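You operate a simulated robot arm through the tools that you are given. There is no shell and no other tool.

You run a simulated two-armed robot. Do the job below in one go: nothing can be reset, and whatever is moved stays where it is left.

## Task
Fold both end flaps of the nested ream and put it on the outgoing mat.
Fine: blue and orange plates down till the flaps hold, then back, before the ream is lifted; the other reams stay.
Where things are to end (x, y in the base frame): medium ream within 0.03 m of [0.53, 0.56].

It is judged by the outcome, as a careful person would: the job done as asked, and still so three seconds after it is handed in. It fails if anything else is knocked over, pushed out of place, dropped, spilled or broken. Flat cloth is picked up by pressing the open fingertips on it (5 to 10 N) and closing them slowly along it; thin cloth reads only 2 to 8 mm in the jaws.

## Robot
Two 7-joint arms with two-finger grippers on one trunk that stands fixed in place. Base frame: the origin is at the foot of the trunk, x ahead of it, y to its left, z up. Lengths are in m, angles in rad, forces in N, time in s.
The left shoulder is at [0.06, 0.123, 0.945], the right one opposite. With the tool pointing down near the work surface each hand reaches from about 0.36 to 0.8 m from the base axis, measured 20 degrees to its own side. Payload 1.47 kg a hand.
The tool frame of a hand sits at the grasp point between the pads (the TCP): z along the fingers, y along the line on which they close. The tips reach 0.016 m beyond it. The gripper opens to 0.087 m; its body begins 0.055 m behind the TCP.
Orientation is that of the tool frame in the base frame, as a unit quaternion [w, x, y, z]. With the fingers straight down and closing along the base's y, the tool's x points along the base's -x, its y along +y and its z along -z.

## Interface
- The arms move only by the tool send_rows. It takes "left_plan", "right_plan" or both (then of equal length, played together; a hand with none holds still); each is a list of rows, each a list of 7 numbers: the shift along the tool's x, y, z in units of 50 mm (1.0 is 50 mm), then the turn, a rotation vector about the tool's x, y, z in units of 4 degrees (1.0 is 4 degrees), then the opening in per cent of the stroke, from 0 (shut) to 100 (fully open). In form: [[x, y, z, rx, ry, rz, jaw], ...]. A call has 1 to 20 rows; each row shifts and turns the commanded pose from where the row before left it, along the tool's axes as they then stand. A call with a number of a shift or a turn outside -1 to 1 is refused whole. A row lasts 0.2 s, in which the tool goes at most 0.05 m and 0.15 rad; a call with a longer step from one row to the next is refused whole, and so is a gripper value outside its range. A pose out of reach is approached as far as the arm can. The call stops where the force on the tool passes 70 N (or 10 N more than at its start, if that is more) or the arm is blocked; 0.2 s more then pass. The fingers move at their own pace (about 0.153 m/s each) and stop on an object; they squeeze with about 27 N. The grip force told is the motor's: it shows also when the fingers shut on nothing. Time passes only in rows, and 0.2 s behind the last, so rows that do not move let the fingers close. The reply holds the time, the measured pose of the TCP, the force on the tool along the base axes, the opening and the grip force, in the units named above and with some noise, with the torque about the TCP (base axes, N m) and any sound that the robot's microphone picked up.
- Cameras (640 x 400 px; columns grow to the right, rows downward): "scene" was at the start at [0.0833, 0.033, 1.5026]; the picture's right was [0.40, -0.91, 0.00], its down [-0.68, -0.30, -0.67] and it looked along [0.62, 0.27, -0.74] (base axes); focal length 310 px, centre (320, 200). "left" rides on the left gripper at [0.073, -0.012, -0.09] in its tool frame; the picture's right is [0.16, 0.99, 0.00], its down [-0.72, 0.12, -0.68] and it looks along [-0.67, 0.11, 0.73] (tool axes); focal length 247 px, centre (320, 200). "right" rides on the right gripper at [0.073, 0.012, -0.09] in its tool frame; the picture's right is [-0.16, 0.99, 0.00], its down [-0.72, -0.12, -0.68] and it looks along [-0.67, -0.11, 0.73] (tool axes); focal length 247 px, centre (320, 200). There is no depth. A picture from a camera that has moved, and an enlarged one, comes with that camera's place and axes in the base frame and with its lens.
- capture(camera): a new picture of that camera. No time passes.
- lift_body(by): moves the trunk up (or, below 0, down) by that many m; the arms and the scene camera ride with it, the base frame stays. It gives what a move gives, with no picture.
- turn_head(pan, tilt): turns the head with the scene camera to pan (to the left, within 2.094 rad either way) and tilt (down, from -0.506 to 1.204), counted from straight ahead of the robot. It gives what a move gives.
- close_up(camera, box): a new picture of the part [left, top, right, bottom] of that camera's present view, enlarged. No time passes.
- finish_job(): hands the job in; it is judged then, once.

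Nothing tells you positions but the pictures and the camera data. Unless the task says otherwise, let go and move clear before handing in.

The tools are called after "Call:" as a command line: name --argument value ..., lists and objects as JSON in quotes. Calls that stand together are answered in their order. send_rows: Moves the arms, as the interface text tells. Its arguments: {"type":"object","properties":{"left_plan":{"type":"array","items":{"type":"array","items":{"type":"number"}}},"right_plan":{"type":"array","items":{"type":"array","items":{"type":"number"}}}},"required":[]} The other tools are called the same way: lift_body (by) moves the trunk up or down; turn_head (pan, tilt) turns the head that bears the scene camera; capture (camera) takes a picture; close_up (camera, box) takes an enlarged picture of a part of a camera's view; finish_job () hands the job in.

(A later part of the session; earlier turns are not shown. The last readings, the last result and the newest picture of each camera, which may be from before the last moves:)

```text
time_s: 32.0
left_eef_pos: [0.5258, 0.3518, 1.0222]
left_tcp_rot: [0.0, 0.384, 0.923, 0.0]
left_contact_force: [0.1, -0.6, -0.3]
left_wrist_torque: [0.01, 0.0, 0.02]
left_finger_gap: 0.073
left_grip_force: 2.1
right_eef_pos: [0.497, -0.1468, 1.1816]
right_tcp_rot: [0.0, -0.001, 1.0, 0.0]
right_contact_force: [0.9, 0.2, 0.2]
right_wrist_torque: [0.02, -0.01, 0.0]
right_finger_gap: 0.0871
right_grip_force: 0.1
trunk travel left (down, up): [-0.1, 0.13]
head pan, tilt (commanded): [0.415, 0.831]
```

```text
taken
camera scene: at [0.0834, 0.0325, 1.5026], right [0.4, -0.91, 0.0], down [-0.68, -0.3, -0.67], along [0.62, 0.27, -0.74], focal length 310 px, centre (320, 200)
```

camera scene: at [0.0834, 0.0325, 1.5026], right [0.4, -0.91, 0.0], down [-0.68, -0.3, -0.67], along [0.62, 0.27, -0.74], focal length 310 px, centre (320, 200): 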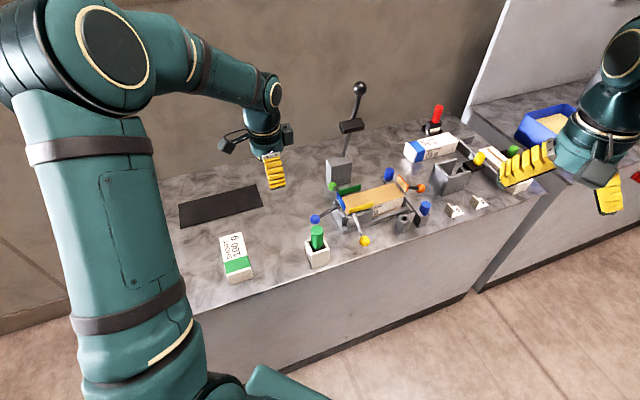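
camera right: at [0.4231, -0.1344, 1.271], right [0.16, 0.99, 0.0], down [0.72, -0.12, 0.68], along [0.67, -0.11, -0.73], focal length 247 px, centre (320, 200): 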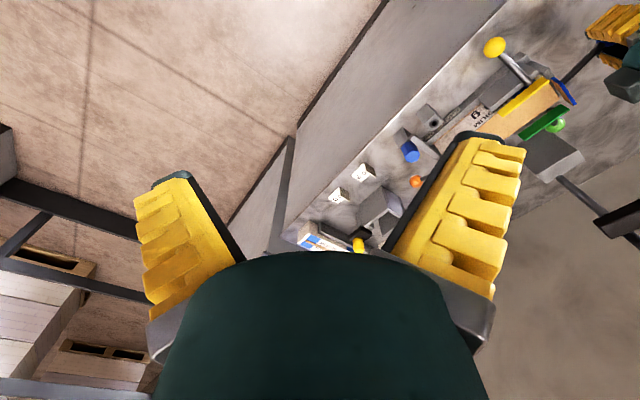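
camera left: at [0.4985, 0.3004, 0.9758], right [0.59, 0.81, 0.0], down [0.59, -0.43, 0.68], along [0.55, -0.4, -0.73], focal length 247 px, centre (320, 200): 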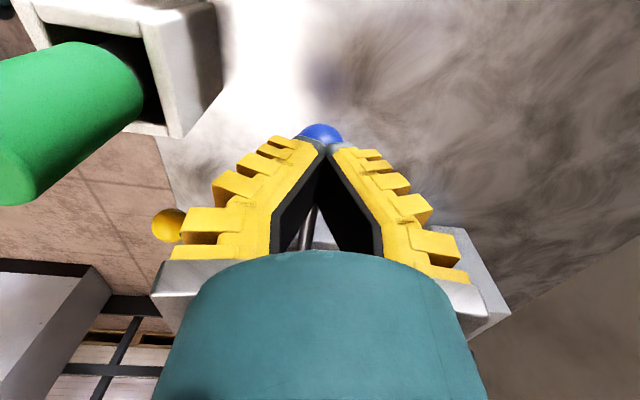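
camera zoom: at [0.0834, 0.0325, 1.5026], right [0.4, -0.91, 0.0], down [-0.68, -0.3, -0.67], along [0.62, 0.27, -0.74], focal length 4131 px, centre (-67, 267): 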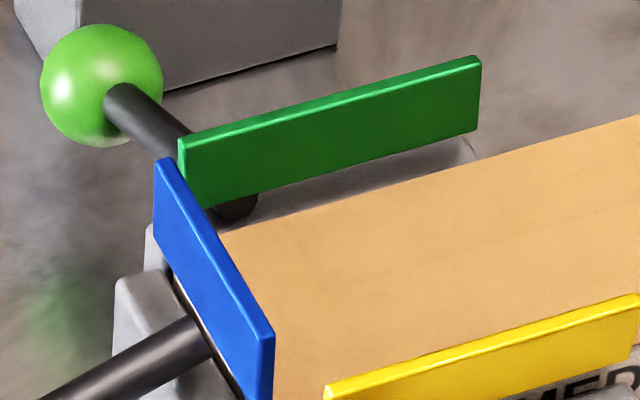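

The blue flap is folded and its plate is back. Next is the orange end: I'll park the left hand further away and bring the right hand, turned 45°, above the orange lever.

Call:
send_rows --left_plan '[[0.7, 0, -0.3, 0, 0, 0, 80], [0.7, 0, -0.3, 0, 0, 0, 80], [0.6, 0, 0, 0, 0, 0, 80], [0, 0, 0, 0, 0, 0, 80], [0, 0, 0, 0, 0, 0, 80], [0, 0, 0, 0, 0, 0, 80], [0, 0, 0, 0, 0, 0, 80], [0, 0, 0, 0, 0, 0, 80], [0, 0, 0, 0, 0, 0, 80], [0, 0, 0, 0, 0, 0, 80], [0, 0, 0, 0, 0, 0, 80], [0, 0, 0, 0, 0, 0, 80]]' --right_plan '[[0, 0, 0, 0, 0, 0.94, 45], [0, 0, 0, 0, 0, 0.94, 45], [0, 0, 0, 0, 0, 0.94, 45], [0, 0, 0, 0, 0, 0.94, 45], [0, 0, 0, 0, 0, 0.94, 45], [0, 0, 0, 0, 0, 0.94, 45], [0, 0, 0, 0, 0, 0.94, 45], [0, 0, 0, 0, 0, 0.94, 45], [0, 0, 0, 0, 0, 0.94, 45], [0, 0, 0, 0, 0, 0.94, 45], [0, 0, 0, 0, 0, 0.94, 45], [0, 0, 0, 0, 0, 0.91, 45]]'

Call:
send_rows --right_plan '[[-0.06, 0.7, 0.2, 0, 0, 0, 45], [-0.06, 0.7, 0.2, 0, 0, 0, 45], [-0.06, 0.7, 0.3, 0, 0, 0, 45], [-0.06, 0.7, 0.4, 0, 0, 0, 45], [-0.06, 0.7, 0.4, 0, 0, 0, 45], [-0.06, 0.7, 0.4, 0, 0, 0, 45], [-0.06, 0.7, 0.4, 0, 0, 0, 45], [-0.06, 0.7, 0.4, 0, 0, 0, 45], [-0.03, 0.48, 0.5, 0, 0, 0, 45], [0, 0, 0, 0, 0, 0, 45]]'

```text
time_s: 34.6
left_eef_pos: [0.455, 0.424, 1.0514]
left_tcp_rot: [0.0, 0.384, 0.923, 0.0]
left_contact_force: [-0.7, -0.3, 0.1]
left_wrist_torque: [0.01, -0.04, 0.01]
left_finger_gap: 0.0732
left_grip_force: 2.4
right_eef_pos: [0.4959, -0.1472, 1.1811]
right_tcp_rot: [0.0, 0.383, 0.924, 0.0]
right_contact_force: [0.0, 0.1, -0.4]
right_wrist_torque: [0.0, 0.01, -0.04]
right_finger_gap: 0.0452
right_grip_force: 4.0
trunk travel left (down, up): [-0.1, 0.13]
head pan, tilt (commanded): [0.415, 0.831]
```

```text
time_s: 36.8
left_eef_pos: [0.4555, 0.4242, 1.05]
left_tcp_rot: [0.0, 0.383, 0.924, 0.0]
left_contact_force: [0.5, -0.1, 0.4]
left_wrist_torque: [0.03, 0.02, -0.03]
left_finger_gap: 0.0733
left_grip_force: 2.2
right_eef_pos: [0.7164, 0.0476, 1.015]
right_tcp_rot: [-0.001, 0.383, 0.924, 0.0]
right_contact_force: [-0.1, 0.5, -1.1]
right_wrist_torque: [0.0, 0.08, 0.01]
right_finger_gap: 0.045
right_grip_force: 4.1
right hand out of reach, approached as far as the arm can: row 9
trunk travel left (down, up): [-0.1, 0.13]
head pan, tilt (commanded): [0.415, 0.831]
```

The arm's reach is short at that height; raising the trunk puts the shoulder level with the wrist, which extends reach. I'll lift the trunk 0.10 m and look.

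Call:
lift_body --by 0.1

Call:
capture --camera "right"

Call:
capture --camera "scene"

```text
time_s: 38.1
left_eef_pos: [0.4548, 0.4244, 1.15]
left_tcp_rot: [0.0, 0.384, 0.923, 0.0]
left_contact_force: [0.8, 0.7, 0.0]
left_wrist_torque: [-0.02, -0.02, 0.05]
left_finger_gap: 0.0731
left_grip_force: 2.3
right_eef_pos: [0.7155, 0.0473, 1.1144]
right_tcp_rot: [0.0, 0.383, 0.924, 0.0]
right_contact_force: [0.1, -0.7, -0.3]
right_wrist_torque: [-0.01, 0.02, 0.0]
right_finger_gap: 0.0447
right_grip_force: 3.9
trunk travel left (down, up): [-0.2, 0.03]
head pan, tilt (commanded): [0.415, 0.831]
```

```text
taken
camera right: at [0.6724, 0.1073, 1.2045], right [0.81, 0.59, 0.0], down [0.43, -0.59, 0.68], along [0.4, -0.55, -0.73], focal length 247 px, centre (320, 200)
```

right: 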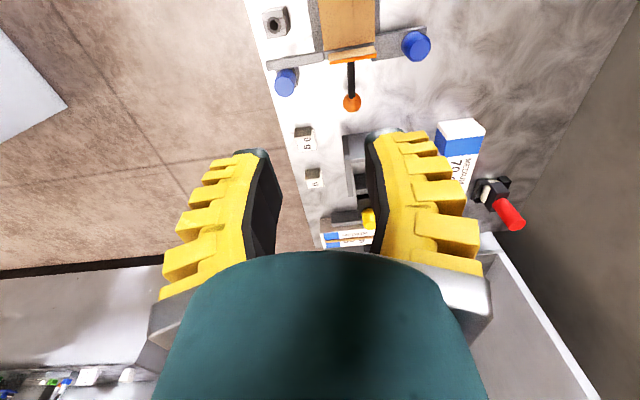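

```text
taken
camera scene: at [0.0838, 0.0332, 1.6024], right [0.4, -0.91, 0.0], down [-0.68, -0.3, -0.67], along [0.62, 0.27, -0.74], focal length 310 px, centre (320, 200)
```

scene: 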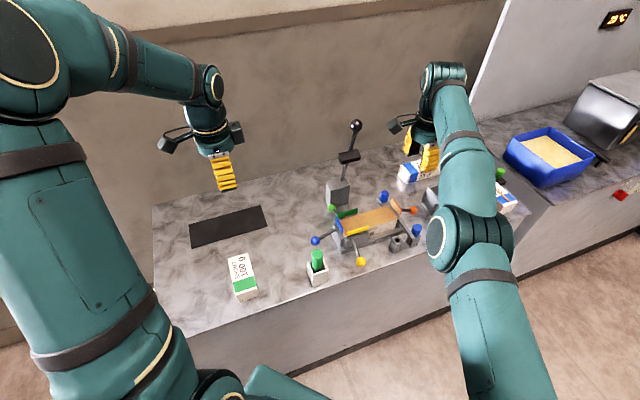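

Good view of the orange end from the right hand. Enlarging to measure the bar, knob and stop.

Call:
close_up --camera "right" --box '[260, 10, 452, 130]'

Call:
close_up --camera "scene" --box '[370, 180, 434, 240]'

Call:
close_up --camera "left" --box '[220, 100, 420, 260]'

```text
3.33 times, centred on (356, 70) of right
camera zoom: at [0.6724, 0.1073, 1.2045], right [0.81, 0.59, 0.0], down [0.43, -0.59, 0.68], along [0.4, -0.55, -0.73], focal length 823 px, centre (200, 633)
```

zoom: 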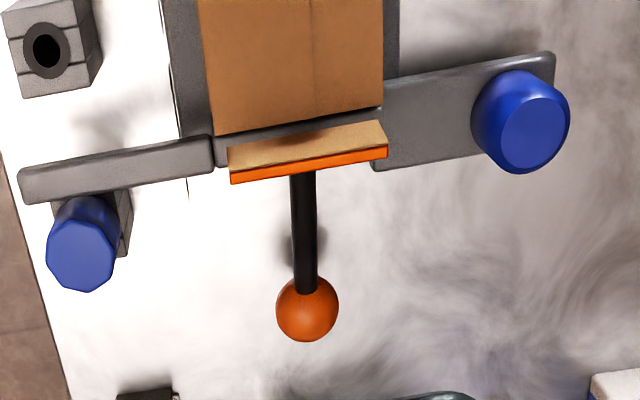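

```text
6.67 times, centred on (402, 210) of scene
camera zoom: at [0.0838, 0.0332, 1.6024], right [0.4, -0.91, 0.0], down [-0.68, -0.3, -0.67], along [0.62, 0.27, -0.74], focal length 2066 px, centre (-227, 133)
```

zoom: 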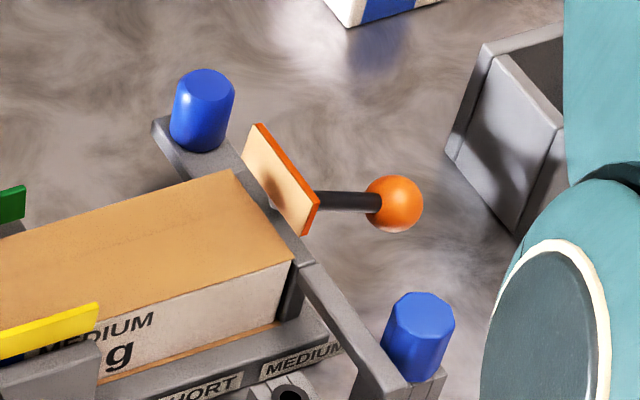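

```text
2.50 times, centred on (320, 180) of left
camera zoom: at [0.3967, 0.467, 1.241], right [0.59, 0.81, 0.0], down [0.59, -0.43, 0.68], along [0.55, -0.4, -0.73], focal length 617 px, centre (320, 250)
```

zoom: 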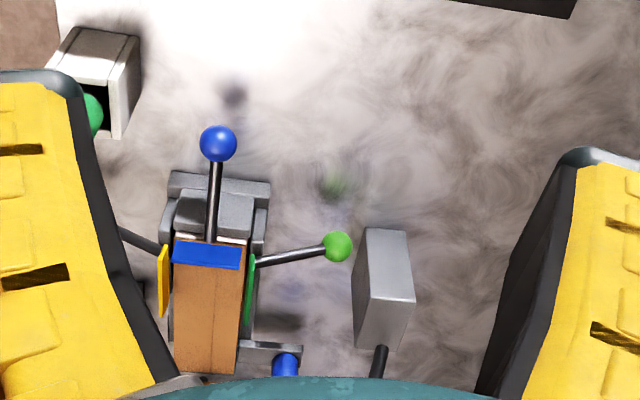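

Orange knob ≈ (0.792, 0.020, 0.849), mirror-symmetric to the blue one. I'll bring the right hand above the orange bar, a little inside the ball.

Call:
send_rows --right_plan '[[-0.155, 0.116, 0.52, 0, 0, 0, 45], [-0.155, 0.116, 0.52, 0, 0, 0, 45], [-0.155, 0.116, 0.52, 0, 0, 0, 45], [-0.155, 0.116, 0.52, 0, 0, 0, 45], [-0.155, 0.116, 0.52, 0, 0, 0, 45], [-0.155, 0.116, 0.52, 0, 0, 0, 45], [0, 0, 0, 0, 0, 0, 45]]'

Call:
capture --camera "right"

Call:
close_up --camera "scene" --box '[350, 150, 478, 260]'

```text
time_s: 39.7
left_eef_pos: [0.4546, 0.4247, 1.1518]
left_tcp_rot: [0.0, 0.383, 0.924, 0.0]
left_contact_force: [0.3, 0.8, 0.0]
left_wrist_torque: [-0.03, 0.0, 0.0]
left_finger_gap: 0.073
left_grip_force: 2.5
right_eef_pos: [0.728, 0.0268, 0.9591]
right_tcp_rot: [0.0, 0.383, 0.924, 0.0]
right_contact_force: [-0.3, 0.8, 0.0]
right_wrist_torque: [-0.03, -0.04, 0.01]
right_finger_gap: 0.0451
right_grip_force: 4.4
right hand out of reach, approached as far as the arm can: row 1, 2, 3, 4, 5, 6
trunk travel left (down, up): [-0.2, 0.03]
head pan, tilt (commanded): [0.415, 0.831]
```

```text
taken
camera right: at [0.6841, 0.0873, 1.0486], right [0.81, 0.59, 0.0], down [0.43, -0.59, 0.68], along [0.4, -0.55, -0.73], focal length 247 px, centre (320, 200)
```

right: 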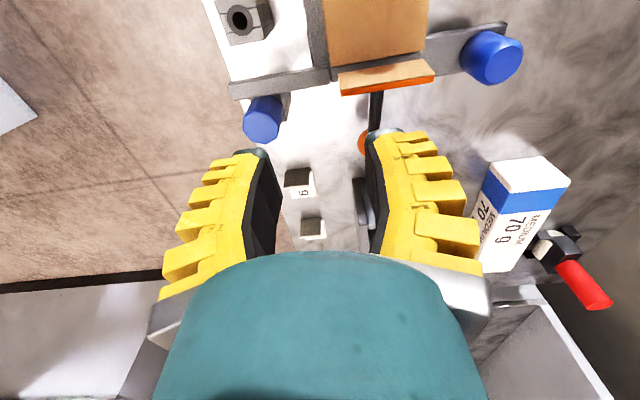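

```text
3.64 times, centred on (414, 205) of scene
camera zoom: at [0.0836, 0.0331, 1.6025], right [0.4, -0.91, 0.0], down [-0.68, -0.3, -0.67], along [0.62, 0.27, -0.74], focal length 1127 px, centre (-22, 182)
```

zoom: 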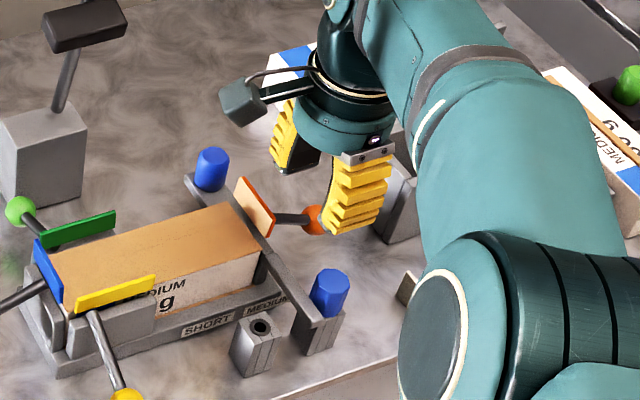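

The right arm can't reach the orange bar with the hand upright; the left arm, leaning inward, can. I'll retract the right hand to its side first.

Call:
send_rows --right_plan '[[0, 0, -0.7, 0, 0, 0, 45], [0, 0, -0.7, 0, 0, 0, 45], [0, 0, -0.7, 0, 0, 0, 45], [0, 0, -0.7, 0, 0, 0, 45], [0, -0.9, 0, 0, 0, 0, 45], [0, -0.9, 0, 0, 0, 0, 45], [0, -0.9, 0, 0, 0, 0, 45], [0, -0.9, 0, 0, 0, 0, 45], [0, -0.9, 0, 0, 0, 0, 45], [0, -0.9, 0, 0, 0, 0, 45], [0, -0.9, 0, 0, 0, 0, 45], [0, -0.9, 0, 0, 0, 0, 45]]'

```text
time_s: 42.3
left_eef_pos: [0.4542, 0.4236, 1.1509]
left_tcp_rot: [0.0, 0.383, 0.924, 0.0]
left_contact_force: [-0.2, 0.0, -0.3]
left_wrist_torque: [0.0, 0.0, -0.01]
left_finger_gap: 0.0733
left_grip_force: 2.6
right_eef_pos: [0.7474, -0.1869, 1.1475]
right_tcp_rot: [-0.001, 0.384, 0.924, 0.0]
right_contact_force: [0.4, -0.3, 0.6]
right_wrist_torque: [0.05, -0.01, 0.0]
right_finger_gap: 0.0448
right_grip_force: 4.5
right hand out of reach, approached as far as the arm can: row 5, 6, 7, 8, 9, 10, 11, 12
trunk travel left (down, up): [-0.2, 0.03]
head pan, tilt (commanded): [0.415, 0.831]
```

The right hand ended somewhere unexpected near its reach limit. I'll send a still row to see whether it settles, and look.

Call:
send_rows --right_plan '[[0, 0, 0, 0, 0, 0, 45], [0, 0, 0, 0, 0, 0, 45]]'

Call:
capture --camera "scene"

Call:
capture --camera "right"

```text
time_s: 42.9
left_eef_pos: [0.4549, 0.4245, 1.151]
left_tcp_rot: [0.0, 0.384, 0.923, 0.001]
left_contact_force: [0.5, -0.5, -0.7]
left_wrist_torque: [0.0, 0.01, 0.03]
left_finger_gap: 0.0732
left_grip_force: 1.5
right_eef_pos: [0.747, -0.1865, 1.1457]
right_tcp_rot: [0.0, 0.383, 0.924, -0.002]
right_contact_force: [0.0, 0.4, 0.1]
right_wrist_torque: [-0.01, 0.0, -0.01]
right_finger_gap: 0.045
right_grip_force: 4.1
trunk travel left (down, up): [-0.2, 0.03]
head pan, tilt (commanded): [0.415, 0.831]
```

```text
taken
camera scene: at [0.0834, 0.0334, 1.6025], right [0.4, -0.91, 0.0], down [-0.68, -0.3, -0.67], along [0.62, 0.27, -0.74], focal length 310 px, centre (320, 200)
```

scene: 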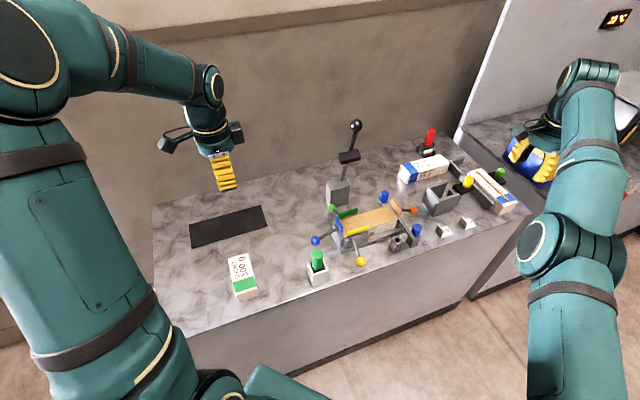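

```text
taken
camera right: at [0.7038, -0.1259, 1.2356], right [0.81, 0.59, 0.0], down [0.43, -0.59, 0.68], along [0.4, -0.55, -0.73], focal length 247 px, centre (320, 200)
```

right: 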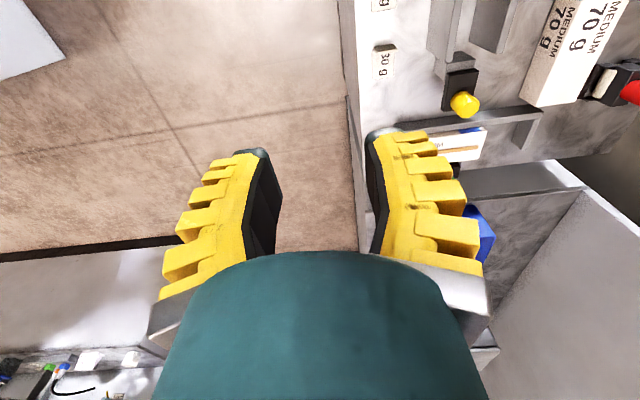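

It has settled and is clear of everything. I'll draw it back toward its own side.

Call:
send_rows --right_plan '[[0.5, -0.5, 0, 0, 0, 0, 45], [0.5, -0.5, 0, 0, 0, 0, 45], [0.5, -0.5, 0, 0, 0, 0, 45], [0.5, -0.5, 0, 0, 0, 0, 45], [0.5, -0.5, 0, 0, 0, 0, 45], [0.5, -0.5, 0, 0, 0, 0, 45]]'

```text
time_s: 44.3
left_eef_pos: [0.4548, 0.4239, 1.1507]
left_tcp_rot: [0.001, 0.384, 0.923, 0.0]
left_contact_force: [0.3, -0.4, 0.2]
left_wrist_torque: [0.03, 0.02, 0.01]
left_finger_gap: 0.0733
left_grip_force: 2.3
right_eef_pos: [0.7358, -0.189, 1.1949]
right_tcp_rot: [0.0, 0.382, 0.924, 0.0]
right_contact_force: [0.7, 0.1, -0.8]
right_wrist_torque: [0.0, -0.02, 0.01]
right_finger_gap: 0.045
right_grip_force: 4.4
right hand out of reach, approached as far as the arm can: row 1, 2, 3, 4, 5, 6
trunk travel left (down, up): [-0.2, 0.03]
head pan, tilt (commanded): [0.415, 0.831]
```

The arm is stretched straight, so a pure inward pull doesn't register. I'll combine lowering with pulling back to unbend it.

Call:
send_rows --right_plan '[[0.2, -0.2, 0.5, 0, 0, 0, 45], [0.2, -0.2, 0.5, 0, 0, 0, 45], [0.2, -0.2, 0.5, 0, 0, 0, 45]]'

```text
time_s: 45.1
left_eef_pos: [0.4543, 0.4244, 1.1517]
left_tcp_rot: [0.0, 0.383, 0.924, 0.001]
left_contact_force: [0.3, 0.2, -0.8]
left_wrist_torque: [-0.01, 0.04, 0.05]
left_finger_gap: 0.0733
left_grip_force: 2.6
right_eef_pos: [0.7505, -0.1927, 1.129]
right_tcp_rot: [0.0, 0.383, 0.924, 0.0]
right_contact_force: [0.1, -1.3, 0.1]
right_wrist_torque: [-0.02, 0.01, 0.02]
right_finger_gap: 0.0447
right_grip_force: 3.6
right hand out of reach, approached as far as the arm can: row 1, 2, 3
trunk travel left (down, up): [-0.2, 0.03]
head pan, tilt (commanded): [0.415, 0.831]
```

Still stretched. I'll try unwinding the hand's yaw while pulling back, to change the arm's posture.

Call:
send_rows --right_plan '[[0, 0, 0, 0, 0, -0.94, 45], [0, 0, 0, 0, 0, -0.94, 45], [0, 0, 0, 0, 0, -0.94, 45], [0, 0, 0, 0, 0, -0.94, 45], [0, 0, 0, 0, 0, -0.94, 45], [0, 0, 0, 0, 0, -0.94, 45], [0, 0, 0, 0, 0, -0.94, 45], [0, 0, 0, 0, 0, -0.94, 45], [0, 0, 0, 0, 0, -0.94, 45], [0, 0, 0, 0, 0, -0.94, 45], [0, 0, 0, 0, 0, -0.94, 45], [0, 0, 0, 0, 0, -0.91, 45]]'

Call:
send_rows --right_plan '[[0.3, 0, 0, 0, 0, 0, 45], [0.3, 0, 0, 0, 0, 0, 45], [0.3, 0, 0, 0, 0, 0, 45], [0.3, 0, 0, 0, 0, 0, 45], [0.3, 0, 0, 0, 0, 0, 45]]'

```text
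time_s: 47.7
left_eef_pos: [0.4553, 0.423, 1.1503]
left_tcp_rot: [0.0, 0.383, 0.924, 0.0]
left_contact_force: [0.1, 0.2, 0.1]
left_wrist_torque: [0.0, 0.0, -0.01]
left_finger_gap: 0.0733
left_grip_force: 2.7
right_eef_pos: [0.7499, -0.1903, 1.1304]
right_tcp_rot: [0.0, -0.001, 1.0, 0.0]
right_contact_force: [-0.6, -1.3, -0.6]
right_wrist_torque: [-0.03, -0.01, -0.05]
right_finger_gap: 0.045
right_grip_force: 4.2
trunk travel left (down, up): [-0.2, 0.03]
head pan, tilt (commanded): [0.415, 0.831]
```

```text
time_s: 48.9
left_eef_pos: [0.4553, 0.4231, 1.1503]
left_tcp_rot: [0.0, 0.385, 0.923, 0.0]
left_contact_force: [0.0, 0.1, -0.1]
left_wrist_torque: [0.01, 0.02, 0.02]
left_finger_gap: 0.0729
left_grip_force: 2.0
right_eef_pos: [0.7508, -0.1912, 1.133]
right_tcp_rot: [-0.001, 0.0, 1.0, 0.0]
right_contact_force: [0.1, -0.6, -0.3]
right_wrist_torque: [0.04, 0.01, -0.01]
right_finger_gap: 0.0448
right_grip_force: 4.2
right hand out of reach, approached as far as the arm can: row 1, 2, 3, 4, 5
trunk travel left (down, up): [-0.2, 0.03]
head pan, tilt (commanded): [0.415, 0.831]
```

The right arm is parked clear and isn't needed. With the left arm leaning inward I can fold the orange plate directly with closed fingertips. First I'll route the left hand over the front of the jig, away from the black-ball lever, and tilt it.

Call:
send_rows --left_plan '[[-0.635, -0.42, 0.167, 0, 0, 0, 0], [-0.635, -0.42, 0.167, 0, 0, 0, 0], [-0.635, -0.42, 0.167, 0, 0, 0, 0], [-0.635, -0.42, 0.167, 0, 0, 0, 0], [-0.635, -0.42, 0.167, 0, 0, 0, 0], [-0.635, -0.42, 0.167, 0, 0, 0, 0], [0, 0, 0, 0, -0.917, 0, 0], [0, 0, 0, 0, -0.917, 0, 0], [0, 0, 0, 0, -0.917, 0, 0], [0, 0, 0, 0, -0.917, 0, 0], [0, 0, 0, 0, -0.917, 0, 0], [0, 0, 0, 0, -0.917, 0, 0]]'

Call:
capture --camera "scene"

```text
time_s: 51.5
left_eef_pos: [0.5001, 0.2007, 1.1011]
left_tcp_rot: [0.177, 0.377, 0.906, -0.074]
left_contact_force: [0.1, -0.5, -0.4]
left_wrist_torque: [-0.02, 0.0, 0.01]
left_finger_gap: 0.0
left_grip_force: 26.7
right_eef_pos: [0.7503, -0.1903, 1.1324]
right_tcp_rot: [0.0, 0.0, 1.0, -0.001]
right_contact_force: [0.0, 0.3, 0.0]
right_wrist_torque: [0.02, 0.03, 0.03]
right_finger_gap: 0.0447
right_grip_force: 4.4
trunk travel left (down, up): [-0.2, 0.03]
head pan, tilt (commanded): [0.415, 0.831]
```

```text
taken
camera scene: at [0.0833, 0.0331, 1.6026], right [0.4, -0.91, 0.0], down [-0.68, -0.3, -0.67], along [0.62, 0.27, -0.74], focal length 310 px, centre (320, 200)
```

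scene: 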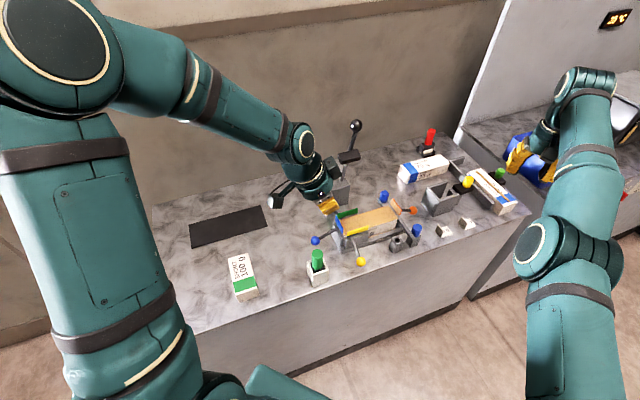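

Path is clear. Moving the left hand over the ream toward the orange end, staying above the plates and clear of the black-ball lever.

Call:
send_rows --left_plan '[[-0.443, 0.192, 0.549, 0, 0, 0, 0], [-0.443, 0.192, 0.549, 0, 0, 0, 0], [-0.443, 0.192, 0.549, 0, 0, 0, 0], [-0.443, 0.192, 0.549, 0, 0, 0, 0], [-0.443, 0.192, 0.549, 0, 0, 0, 0], [-0.443, 0.192, 0.549, 0, 0, 0, 0], [-0.443, 0.192, 0.549, 0, 0, 0, 0], [0, 0, 0, 0, 0, 0, 0]]'

Call:
capture --camera "scene"

Call:
capture --camera "left"

```text
time_s: 53.3
left_eef_pos: [0.7011, 0.0931, 0.9806]
left_tcp_rot: [0.176, 0.376, 0.907, -0.073]
left_contact_force: [-0.5, 0.4, 0.2]
left_wrist_torque: [0.02, -0.03, -0.01]
left_finger_gap: 0.0
left_grip_force: 26.7
right_eef_pos: [0.7499, -0.191, 1.1322]
right_tcp_rot: [0.0, 0.0, 1.0, 0.0]
right_contact_force: [-0.4, 0.8, 0.1]
right_wrist_torque: [0.0, 0.02, -0.01]
right_finger_gap: 0.045
right_grip_force: 3.8
trunk travel left (down, up): [-0.2, 0.03]
head pan, tilt (commanded): [0.415, 0.831]
```

```text
taken
camera scene: at [0.0825, 0.0332, 1.6026], right [0.4, -0.91, 0.0], down [-0.67, -0.3, -0.67], along [0.62, 0.27, -0.74], focal length 310 px, centre (320, 200)
```

scene: 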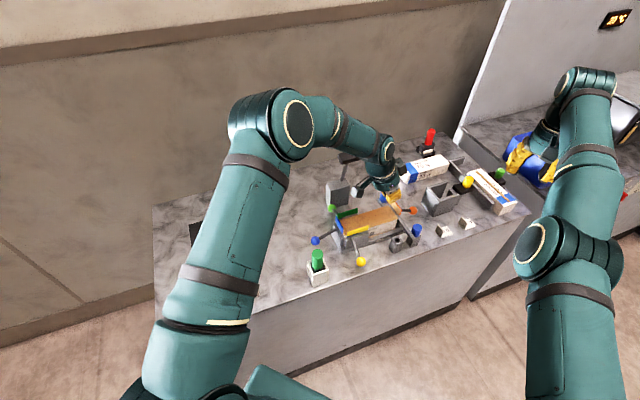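

```text
taken
camera left: at [0.6226, 0.1565, 1.0372], right [0.6, 0.8, -0.06], down [0.37, -0.21, 0.9], along [0.71, -0.56, -0.43], focal length 247 px, centre (320, 200)
```

left: 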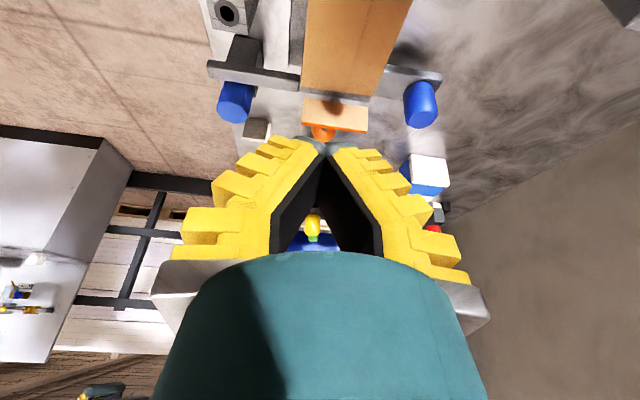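

I'll check the black-ball lever clearance and measure the orange plate from here.

Call:
close_up --camera "scene" --box '[310, 90, 438, 250]'

Call:
close_up --camera "left" --box '[260, 60, 400, 160]'

Call:
close_up --camera "scene" --box '[380, 180, 436, 230]'

Call:
capture --camera "right"

```text
2.50 times, centred on (374, 170) of scene
camera zoom: at [0.0825, 0.0332, 1.6026], right [0.4, -0.91, 0.0], down [-0.67, -0.3, -0.67], along [0.62, 0.27, -0.74], focal length 775 px, centre (185, 275)
```

zoom: 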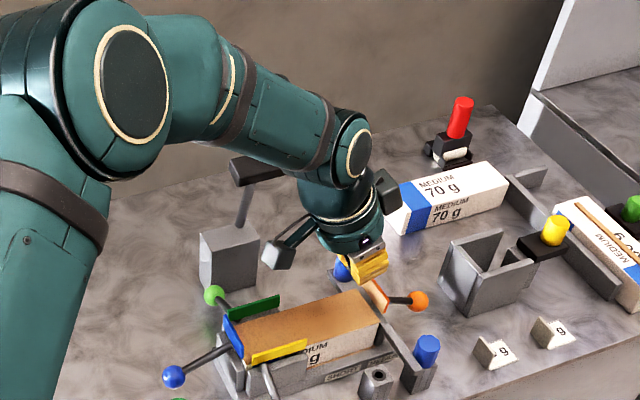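

```text
4.00 times, centred on (330, 110) of left
camera zoom: at [0.6226, 0.1565, 1.0372], right [0.6, 0.8, -0.06], down [0.37, -0.21, 0.9], along [0.71, -0.56, -0.43], focal length 988 px, centre (280, 560)
```

zoom: 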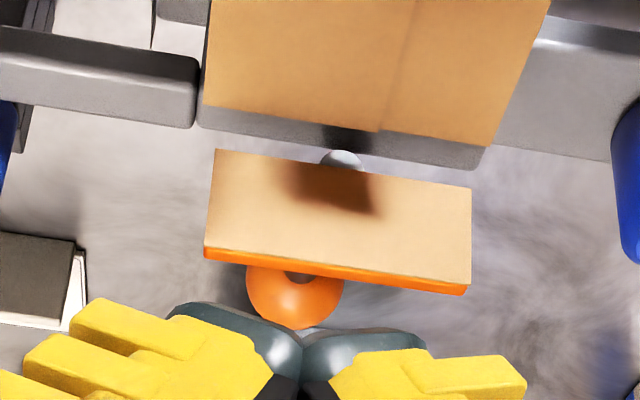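

```text
8.00 times, centred on (408, 205) of scene
camera zoom: at [0.0825, 0.0332, 1.6026], right [0.4, -0.91, 0.0], down [-0.67, -0.3, -0.67], along [0.62, 0.27, -0.74], focal length 2479 px, centre (-384, 160)
```

zoom: 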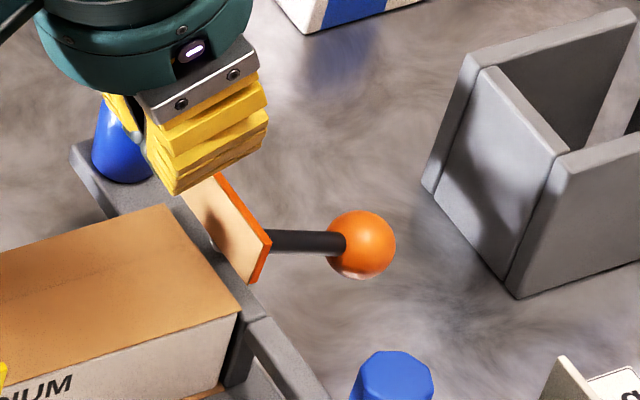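

```text
taken
camera right: at [0.6763, -0.1781, 1.2213], right [0.16, 0.99, 0.0], down [0.72, -0.12, 0.68], along [0.67, -0.11, -0.73], focal length 247 px, centre (320, 200)
```

right: 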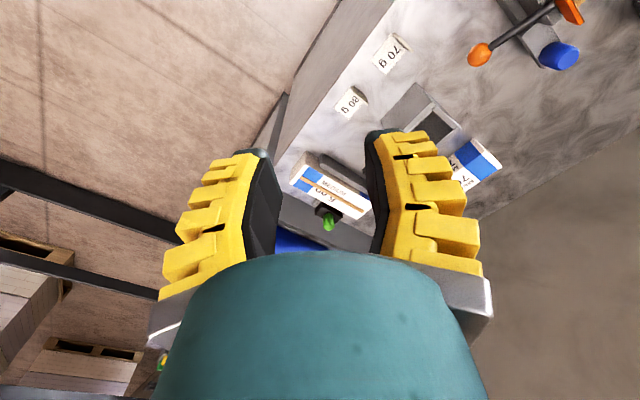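

Plate measured: orange hinge near the ream end, plate vertical with its top at z ≈ 0.907. I'll place the closed fingertips just outside the plate, first above it.

Call:
send_rows --left_plan '[[-0.578, 0.135, 0.348, 0, 0, 0, 0], [-0.578, 0.135, 0.348, 0, 0, 0, 0], [0, 0, 0, 0, 0, 0, 0]]'

Call:
capture --camera "left"

Call:
close_up --camera "scene" --box '[370, 160, 450, 230]'

```text
time_s: 54.1
left_eef_pos: [0.7575, 0.0562, 0.9687]
left_tcp_rot: [0.177, 0.377, 0.906, -0.073]
left_contact_force: [-0.8, -0.8, 0.5]
left_wrist_torque: [-0.01, 0.0, -0.02]
left_finger_gap: 0.0
left_grip_force: 26.9
right_eef_pos: [0.7501, -0.19, 1.1313]
right_tcp_rot: [0.0, 0.001, 1.0, 0.0]
right_contact_force: [0.0, 0.0, 0.5]
right_wrist_torque: [0.0, 0.01, -0.02]
right_finger_gap: 0.0449
right_grip_force: 4.2
trunk travel left (down, up): [-0.2, 0.03]
head pan, tilt (commanded): [0.415, 0.831]
```

```text
taken
camera left: at [0.6793, 0.12, 1.0252], right [0.6, 0.8, -0.06], down [0.38, -0.21, 0.9], along [0.71, -0.56, -0.43], focal length 247 px, centre (320, 200)
```

left: 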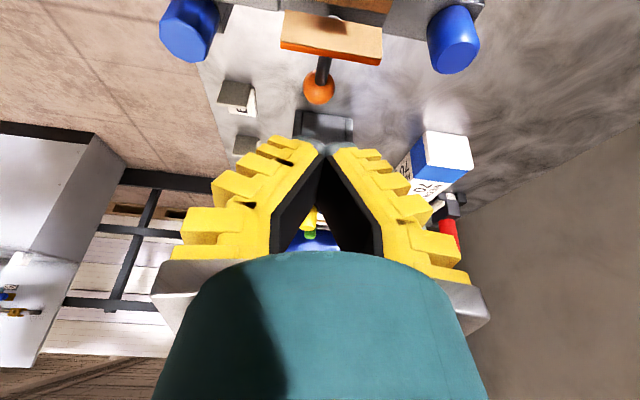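

```text
5.71 times, centred on (410, 195) of scene
camera zoom: at [0.0828, 0.0332, 1.6026], right [0.4, -0.91, 0.0], down [-0.68, -0.3, -0.67], along [0.62, 0.27, -0.74], focal length 1770 px, centre (-194, 229)
```

zoom: 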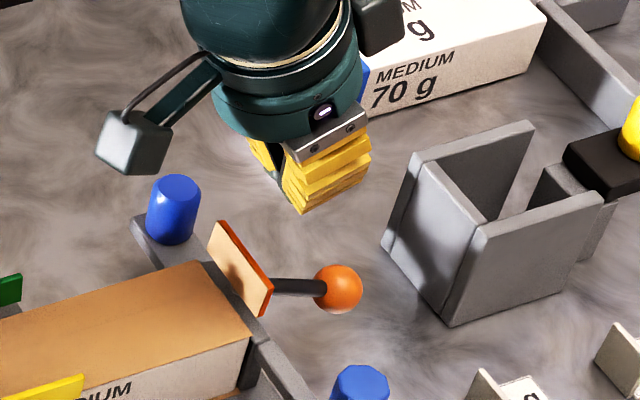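

Centred on the plate. Descending outside it.

Call:
send_rows --left_plan '[[0.145, 0, 0.358, 0, 0, 0, 0], [0.145, 0, 0.358, 0, 0, 0, 0], [0.12, 0, 0.3, 0, 0, 0, 0], [0, 0, 0, 0, 0, 0, 0]]'

Call:
capture --camera "left"

Call:
close_up --camera "scene" --box '[370, 160, 450, 230]'

```text
time_s: 55.1
left_eef_pos: [0.7572, 0.0572, 0.9146]
left_tcp_rot: [0.176, 0.376, 0.907, -0.073]
left_contact_force: [-0.6, 0.5, 0.1]
left_wrist_torque: [-0.05, -0.02, -0.01]
left_finger_gap: 0.0
left_grip_force: 27.4
right_eef_pos: [0.7504, -0.19, 1.1318]
right_tcp_rot: [-0.001, 0.001, 1.0, 0.0]
right_contact_force: [0.4, 0.0, -0.6]
right_wrist_torque: [0.0, -0.01, 0.0]
right_finger_gap: 0.0449
right_grip_force: 4.2
trunk travel left (down, up): [-0.2, 0.03]
head pan, tilt (commanded): [0.415, 0.831]
```

```text
taken
camera left: at [0.6797, 0.1204, 0.9709], right [0.6, 0.8, -0.06], down [0.38, -0.21, 0.9], along [0.71, -0.56, -0.43], focal length 247 px, centre (320, 200)
```

left: 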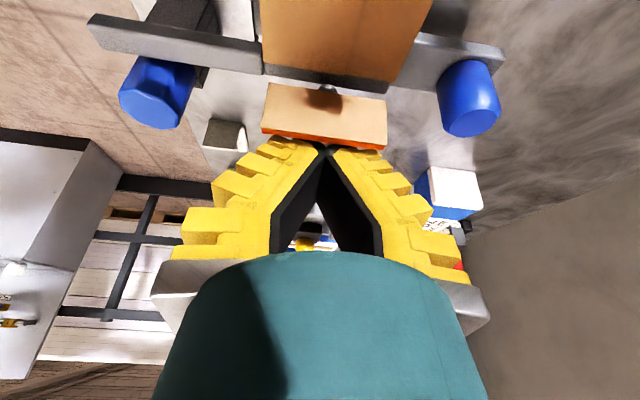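

```text
5.71 times, centred on (410, 195) of scene
camera zoom: at [0.0831, 0.0329, 1.6026], right [0.4, -0.91, 0.0], down [-0.68, -0.3, -0.67], along [0.62, 0.27, -0.74], focal length 1770 px, centre (-194, 229)
```

zoom: 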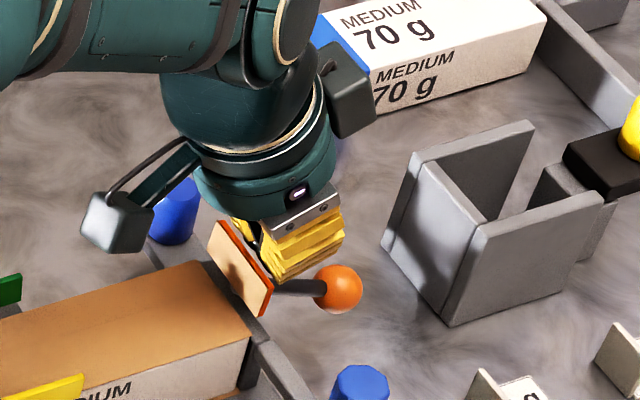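

The tips are just outside the plate. Now raking the plate inward a little and checking.

Call:
send_rows --left_plan '[[0.11, 0, -0.159, 0, 0, 0, 0], [0.087, 0, -0.033, 0, 0, 0, 0], [0.087, 0, -0.033, 0, 0, 0, 0]]'

Call:
capture --camera "left"

Call:
close_up --camera "scene" --box '[370, 160, 450, 230]'

```text
time_s: 55.9
left_eef_pos: [0.745, 0.0692, 0.919]
left_tcp_rot: [0.178, 0.377, 0.906, -0.074]
left_contact_force: [2.0, -0.9, 2.9]
left_wrist_torque: [-0.04, -0.01, -0.01]
left_finger_gap: 0.0062
left_grip_force: 28.4
right_eef_pos: [0.7499, -0.1892, 1.1316]
right_tcp_rot: [-0.001, 0.0, 1.0, 0.0]
right_contact_force: [1.3, 0.0, 0.3]
right_wrist_torque: [0.0, 0.02, 0.02]
right_finger_gap: 0.045
right_grip_force: 4.6
trunk travel left (down, up): [-0.2, 0.03]
head pan, tilt (commanded): [0.415, 0.831]
```

```text
taken
camera left: at [0.6666, 0.1325, 0.9768], right [0.6, 0.8, -0.06], down [0.37, -0.21, 0.9], along [0.71, -0.56, -0.43], focal length 247 px, centre (320, 200)
```

left: 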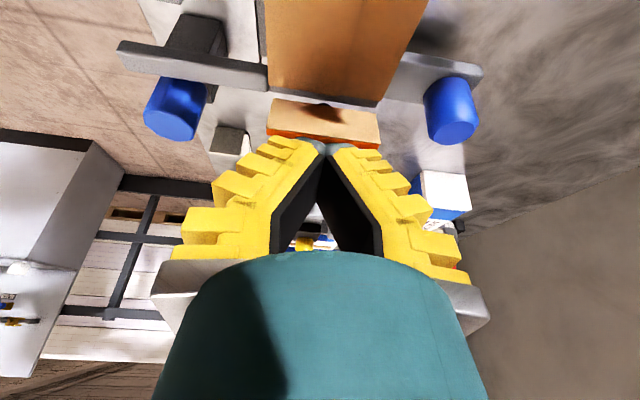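

```text
5.71 times, centred on (410, 195) of scene
camera zoom: at [0.0833, 0.0332, 1.6026], right [0.4, -0.91, 0.0], down [-0.68, -0.3, -0.67], along [0.62, 0.27, -0.74], focal length 1770 px, centre (-194, 229)
```

zoom: 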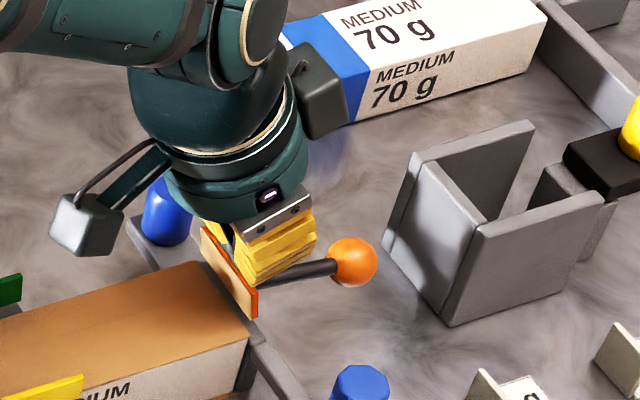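

The plate is tilting inward and the lever rising. Continuing.

Call:
send_rows --left_plan '[[0.075, 0, 0, 0, 0, 0, 0], [0.075, 0, 0, 0, 0, 0, 0], [0.062, 0, 0.017, 0, 0, 0, 0], [0.062, 0, 0.017, 0, 0, 0, 0]]'

Call:
capture --camera "left"

Call:
close_up --camera "scene" --box '[370, 160, 450, 230]'

```text
time_s: 56.9
left_eef_pos: [0.7356, 0.0767, 0.9134]
left_tcp_rot: [0.175, 0.377, 0.907, -0.073]
left_contact_force: [0.8, -0.8, 3.3]
left_wrist_torque: [-0.03, 0.03, -0.01]
left_finger_gap: 0.0061
left_grip_force: 28.0
right_eef_pos: [0.7487, -0.1901, 1.1315]
right_tcp_rot: [0.0, 0.0, 1.0, 0.0]
right_contact_force: [-0.4, 0.2, -0.5]
right_wrist_torque: [0.0, 0.0, -0.02]
right_finger_gap: 0.045
right_grip_force: 4.0
trunk travel left (down, up): [-0.2, 0.03]
head pan, tilt (commanded): [0.415, 0.831]
```

```text
taken
camera left: at [0.6577, 0.1404, 0.9705], right [0.6, 0.8, -0.06], down [0.38, -0.21, 0.9], along [0.71, -0.56, -0.43], focal length 247 px, centre (320, 200)
```

left: 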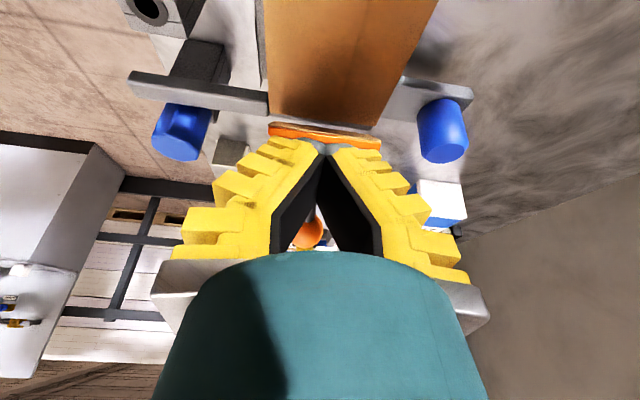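

```text
5.71 times, centred on (410, 195) of scene
camera zoom: at [0.083, 0.0329, 1.6026], right [0.4, -0.91, 0.0], down [-0.68, -0.3, -0.67], along [0.62, 0.27, -0.74], focal length 1770 px, centre (-194, 229)
```

zoom: 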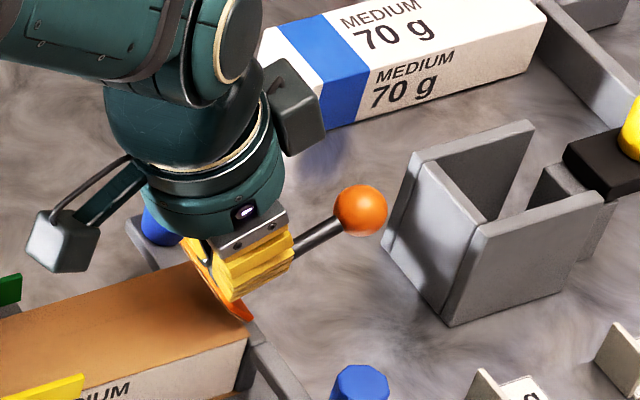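

Good progress; the plate is at roughly 50°. Continuing inward and down.

Call:
send_rows --left_plan '[[0.054, 0, 0.033, 0, 0, 0, 0], [0.054, 0, 0.033, 0, 0, 0, 0], [0.08, 0, 0.052, 0, 0, 0, 0]]'

Call:
capture --camera "left"

Call:
close_up --camera "scene" --box '[360, 150, 456, 230]'

```text
time_s: 57.7
left_eef_pos: [0.7316, 0.0818, 0.9053]
left_tcp_rot: [0.176, 0.376, 0.907, -0.073]
left_contact_force: [2.2, 0.3, 2.6]
left_wrist_torque: [0.03, -0.03, 0.01]
left_finger_gap: 0.006
left_grip_force: 28.1
right_eef_pos: [0.7492, -0.1919, 1.1321]
right_tcp_rot: [-0.001, 0.0, 1.0, 0.0]
right_contact_force: [0.3, -0.3, 0.0]
right_wrist_torque: [0.01, -0.01, 0.0]
right_finger_gap: 0.045
right_grip_force: 4.5
trunk travel left (down, up): [-0.2, 0.03]
head pan, tilt (commanded): [0.415, 0.831]
```

```text
taken
camera left: at [0.653, 0.1451, 0.961], right [0.6, 0.8, -0.06], down [0.38, -0.21, 0.9], along [0.71, -0.56, -0.43], focal length 247 px, centre (320, 200)
```

left: 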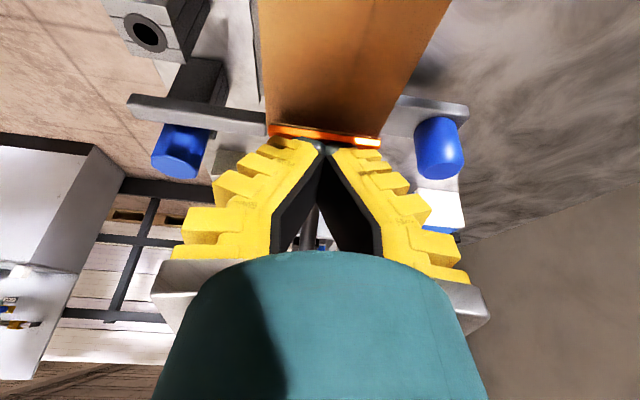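

```text
5.00 times, centred on (408, 190) of scene
camera zoom: at [0.0833, 0.033, 1.6025], right [0.4, -0.91, 0.0], down [-0.68, -0.3, -0.67], along [0.62, 0.27, -0.74], focal length 1549 px, centre (-120, 250)
```

zoom: 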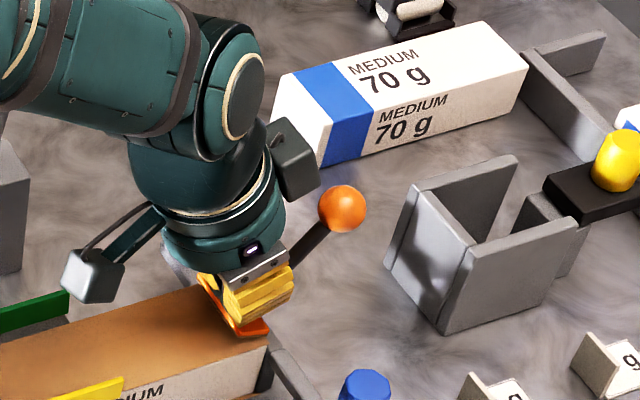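

The plate is nearly flat. Pressing it down onto the ream end.

Call:
send_rows --left_plan '[[0.072, 0, 0.058, 0, 0, 0, 0], [0.03, 0, 0.074, 0, 0, 0, 0], [0, 0, 0, 0, 0, 0, 0]]'

Call:
capture --camera "left"

Call:
close_up --camera "scene" --box '[360, 150, 456, 230]'

```text
time_s: 58.5
left_eef_pos: [0.7288, 0.0831, 0.8993]
left_tcp_rot: [0.178, 0.376, 0.906, -0.073]
left_contact_force: [1.8, 1.1, 13.0]
left_wrist_torque: [-0.13, -0.09, 0.0]
left_finger_gap: 0.0058
left_grip_force: 28.4
right_eef_pos: [0.7502, -0.1898, 1.1329]
right_tcp_rot: [0.0, 0.0, 1.0, 0.0]
right_contact_force: [0.1, 0.2, 0.7]
right_wrist_torque: [0.02, 0.02, -0.01]
right_finger_gap: 0.0447
right_grip_force: 4.2
trunk travel left (down, up): [-0.2, 0.03]
head pan, tilt (commanded): [0.415, 0.831]
```

```text
taken
camera left: at [0.6509, 0.1466, 0.9551], right [0.6, 0.8, -0.06], down [0.37, -0.21, 0.9], along [0.71, -0.56, -0.43], focal length 247 px, centre (320, 200)
```

left: 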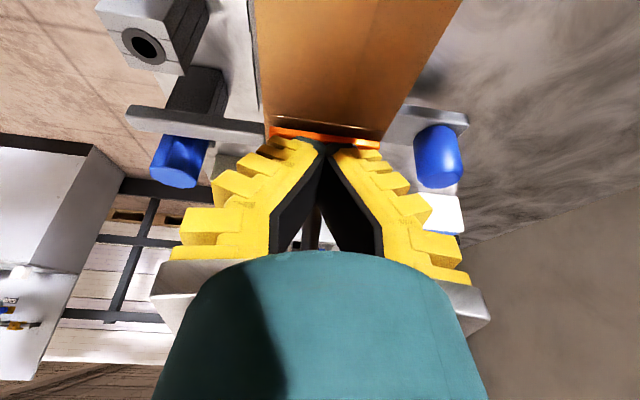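

```text
5.00 times, centred on (408, 190) of scene
camera zoom: at [0.0819, 0.033, 1.6027], right [0.4, -0.91, 0.0], down [-0.67, -0.3, -0.68], along [0.62, 0.27, -0.74], focal length 1549 px, centre (-120, 250)
```

zoom: 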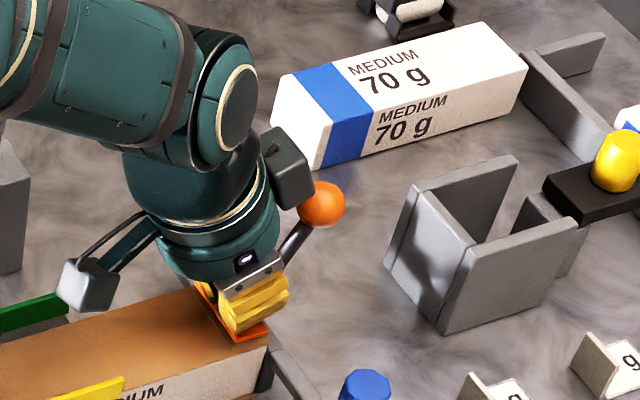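

Call:
send_rows --left_plan '[[0.026, 0, 0.065, 0, 0, 0, 0], [0.02, 0, 0.05, 0, 0, 0, 0], [0, 0, 0, 0, 0, 0, 0]]'

Call:
close_up --camera "left" --box '[240, 90, 420, 190]'

Call:
close_up --camera "scene" --box '[380, 170, 436, 220]'

```text
time_s: 59.3
left_eef_pos: [0.7294, 0.0829, 0.8966]
left_tcp_rot: [0.181, 0.376, 0.906, -0.071]
left_contact_force: [3.4, -0.4, 39.9]
left_wrist_torque: [-0.02, 0.18, 0.12]
left_finger_gap: 0.0061
left_grip_force: 27.6
right_eef_pos: [0.747, -0.1913, 1.134]
right_tcp_rot: [0.001, 0.001, 1.0, 0.0]
right_contact_force: [0.3, 0.1, -0.3]
right_wrist_torque: [0.02, -0.01, 0.0]
right_finger_gap: 0.0448
right_grip_force: 4.2
trunk travel left (down, up): [-0.2, 0.03]
head pan, tilt (commanded): [0.415, 0.831]
```

```text
3.56 times, centred on (330, 140) of left
camera zoom: at [0.651, 0.1459, 0.9519], right [0.6, 0.8, -0.05], down [0.37, -0.21, 0.91], along [0.71, -0.56, -0.42], focal length 878 px, centre (284, 413)
```

zoom: 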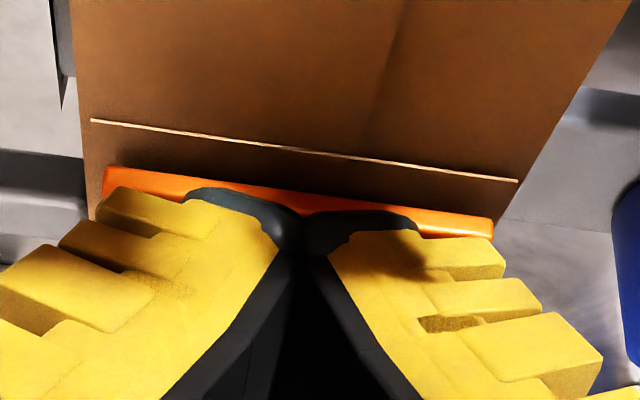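

```text
8.00 times, centred on (408, 195) of scene
camera zoom: at [0.0792, 0.0325, 1.603], right [0.4, -0.91, 0.0], down [-0.67, -0.3, -0.68], along [0.62, 0.27, -0.74], focal length 2479 px, centre (-384, 240)
```

zoom: 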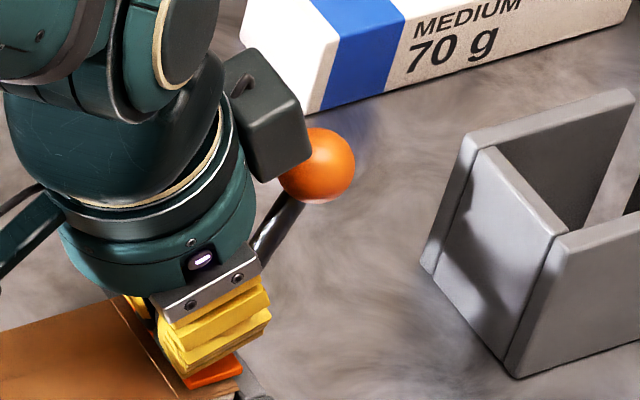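

The flap lies folded with its edge visible on the ream top, and the plate presses with 40 N. I'll press slightly more and hold a couple of seconds.

Call:
send_rows --left_plan '[[0.01, 0, 0.025, 0, 0, 0, 0], [0, 0, 0, 0, 0, 0, 0], [0, 0, 0, 0, 0, 0, 0], [0, 0, 0, 0, 0, 0, 0], [0, 0, 0, 0, 0, 0, 0], [0, 0, 0, 0, 0, 0, 0], [0, 0, 0, 0, 0, 0, 0], [0, 0, 0, 0, 0, 0, 0], [0, 0, 0, 0, 0, 0, 0], [0, 0, 0, 0, 0, 0, 0]]'

```text
time_s: 61.5
left_eef_pos: [0.7302, 0.0849, 0.8972]
left_tcp_rot: [0.182, 0.375, 0.906, -0.071]
left_contact_force: [-3.2, -2.4, 47.9]
left_wrist_torque: [0.05, 0.35, 0.04]
left_finger_gap: 0.0059
left_grip_force: 27.6
right_eef_pos: [0.7471, -0.1914, 1.135]
right_tcp_rot: [0.001, 0.0, 1.0, -0.001]
right_contact_force: [1.2, -0.9, 0.3]
right_wrist_torque: [-0.03, -0.05, -0.01]
right_finger_gap: 0.0449
right_grip_force: 4.3
trunk travel left (down, up): [-0.2, 0.03]
head pan, tilt (commanded): [0.415, 0.831]
```

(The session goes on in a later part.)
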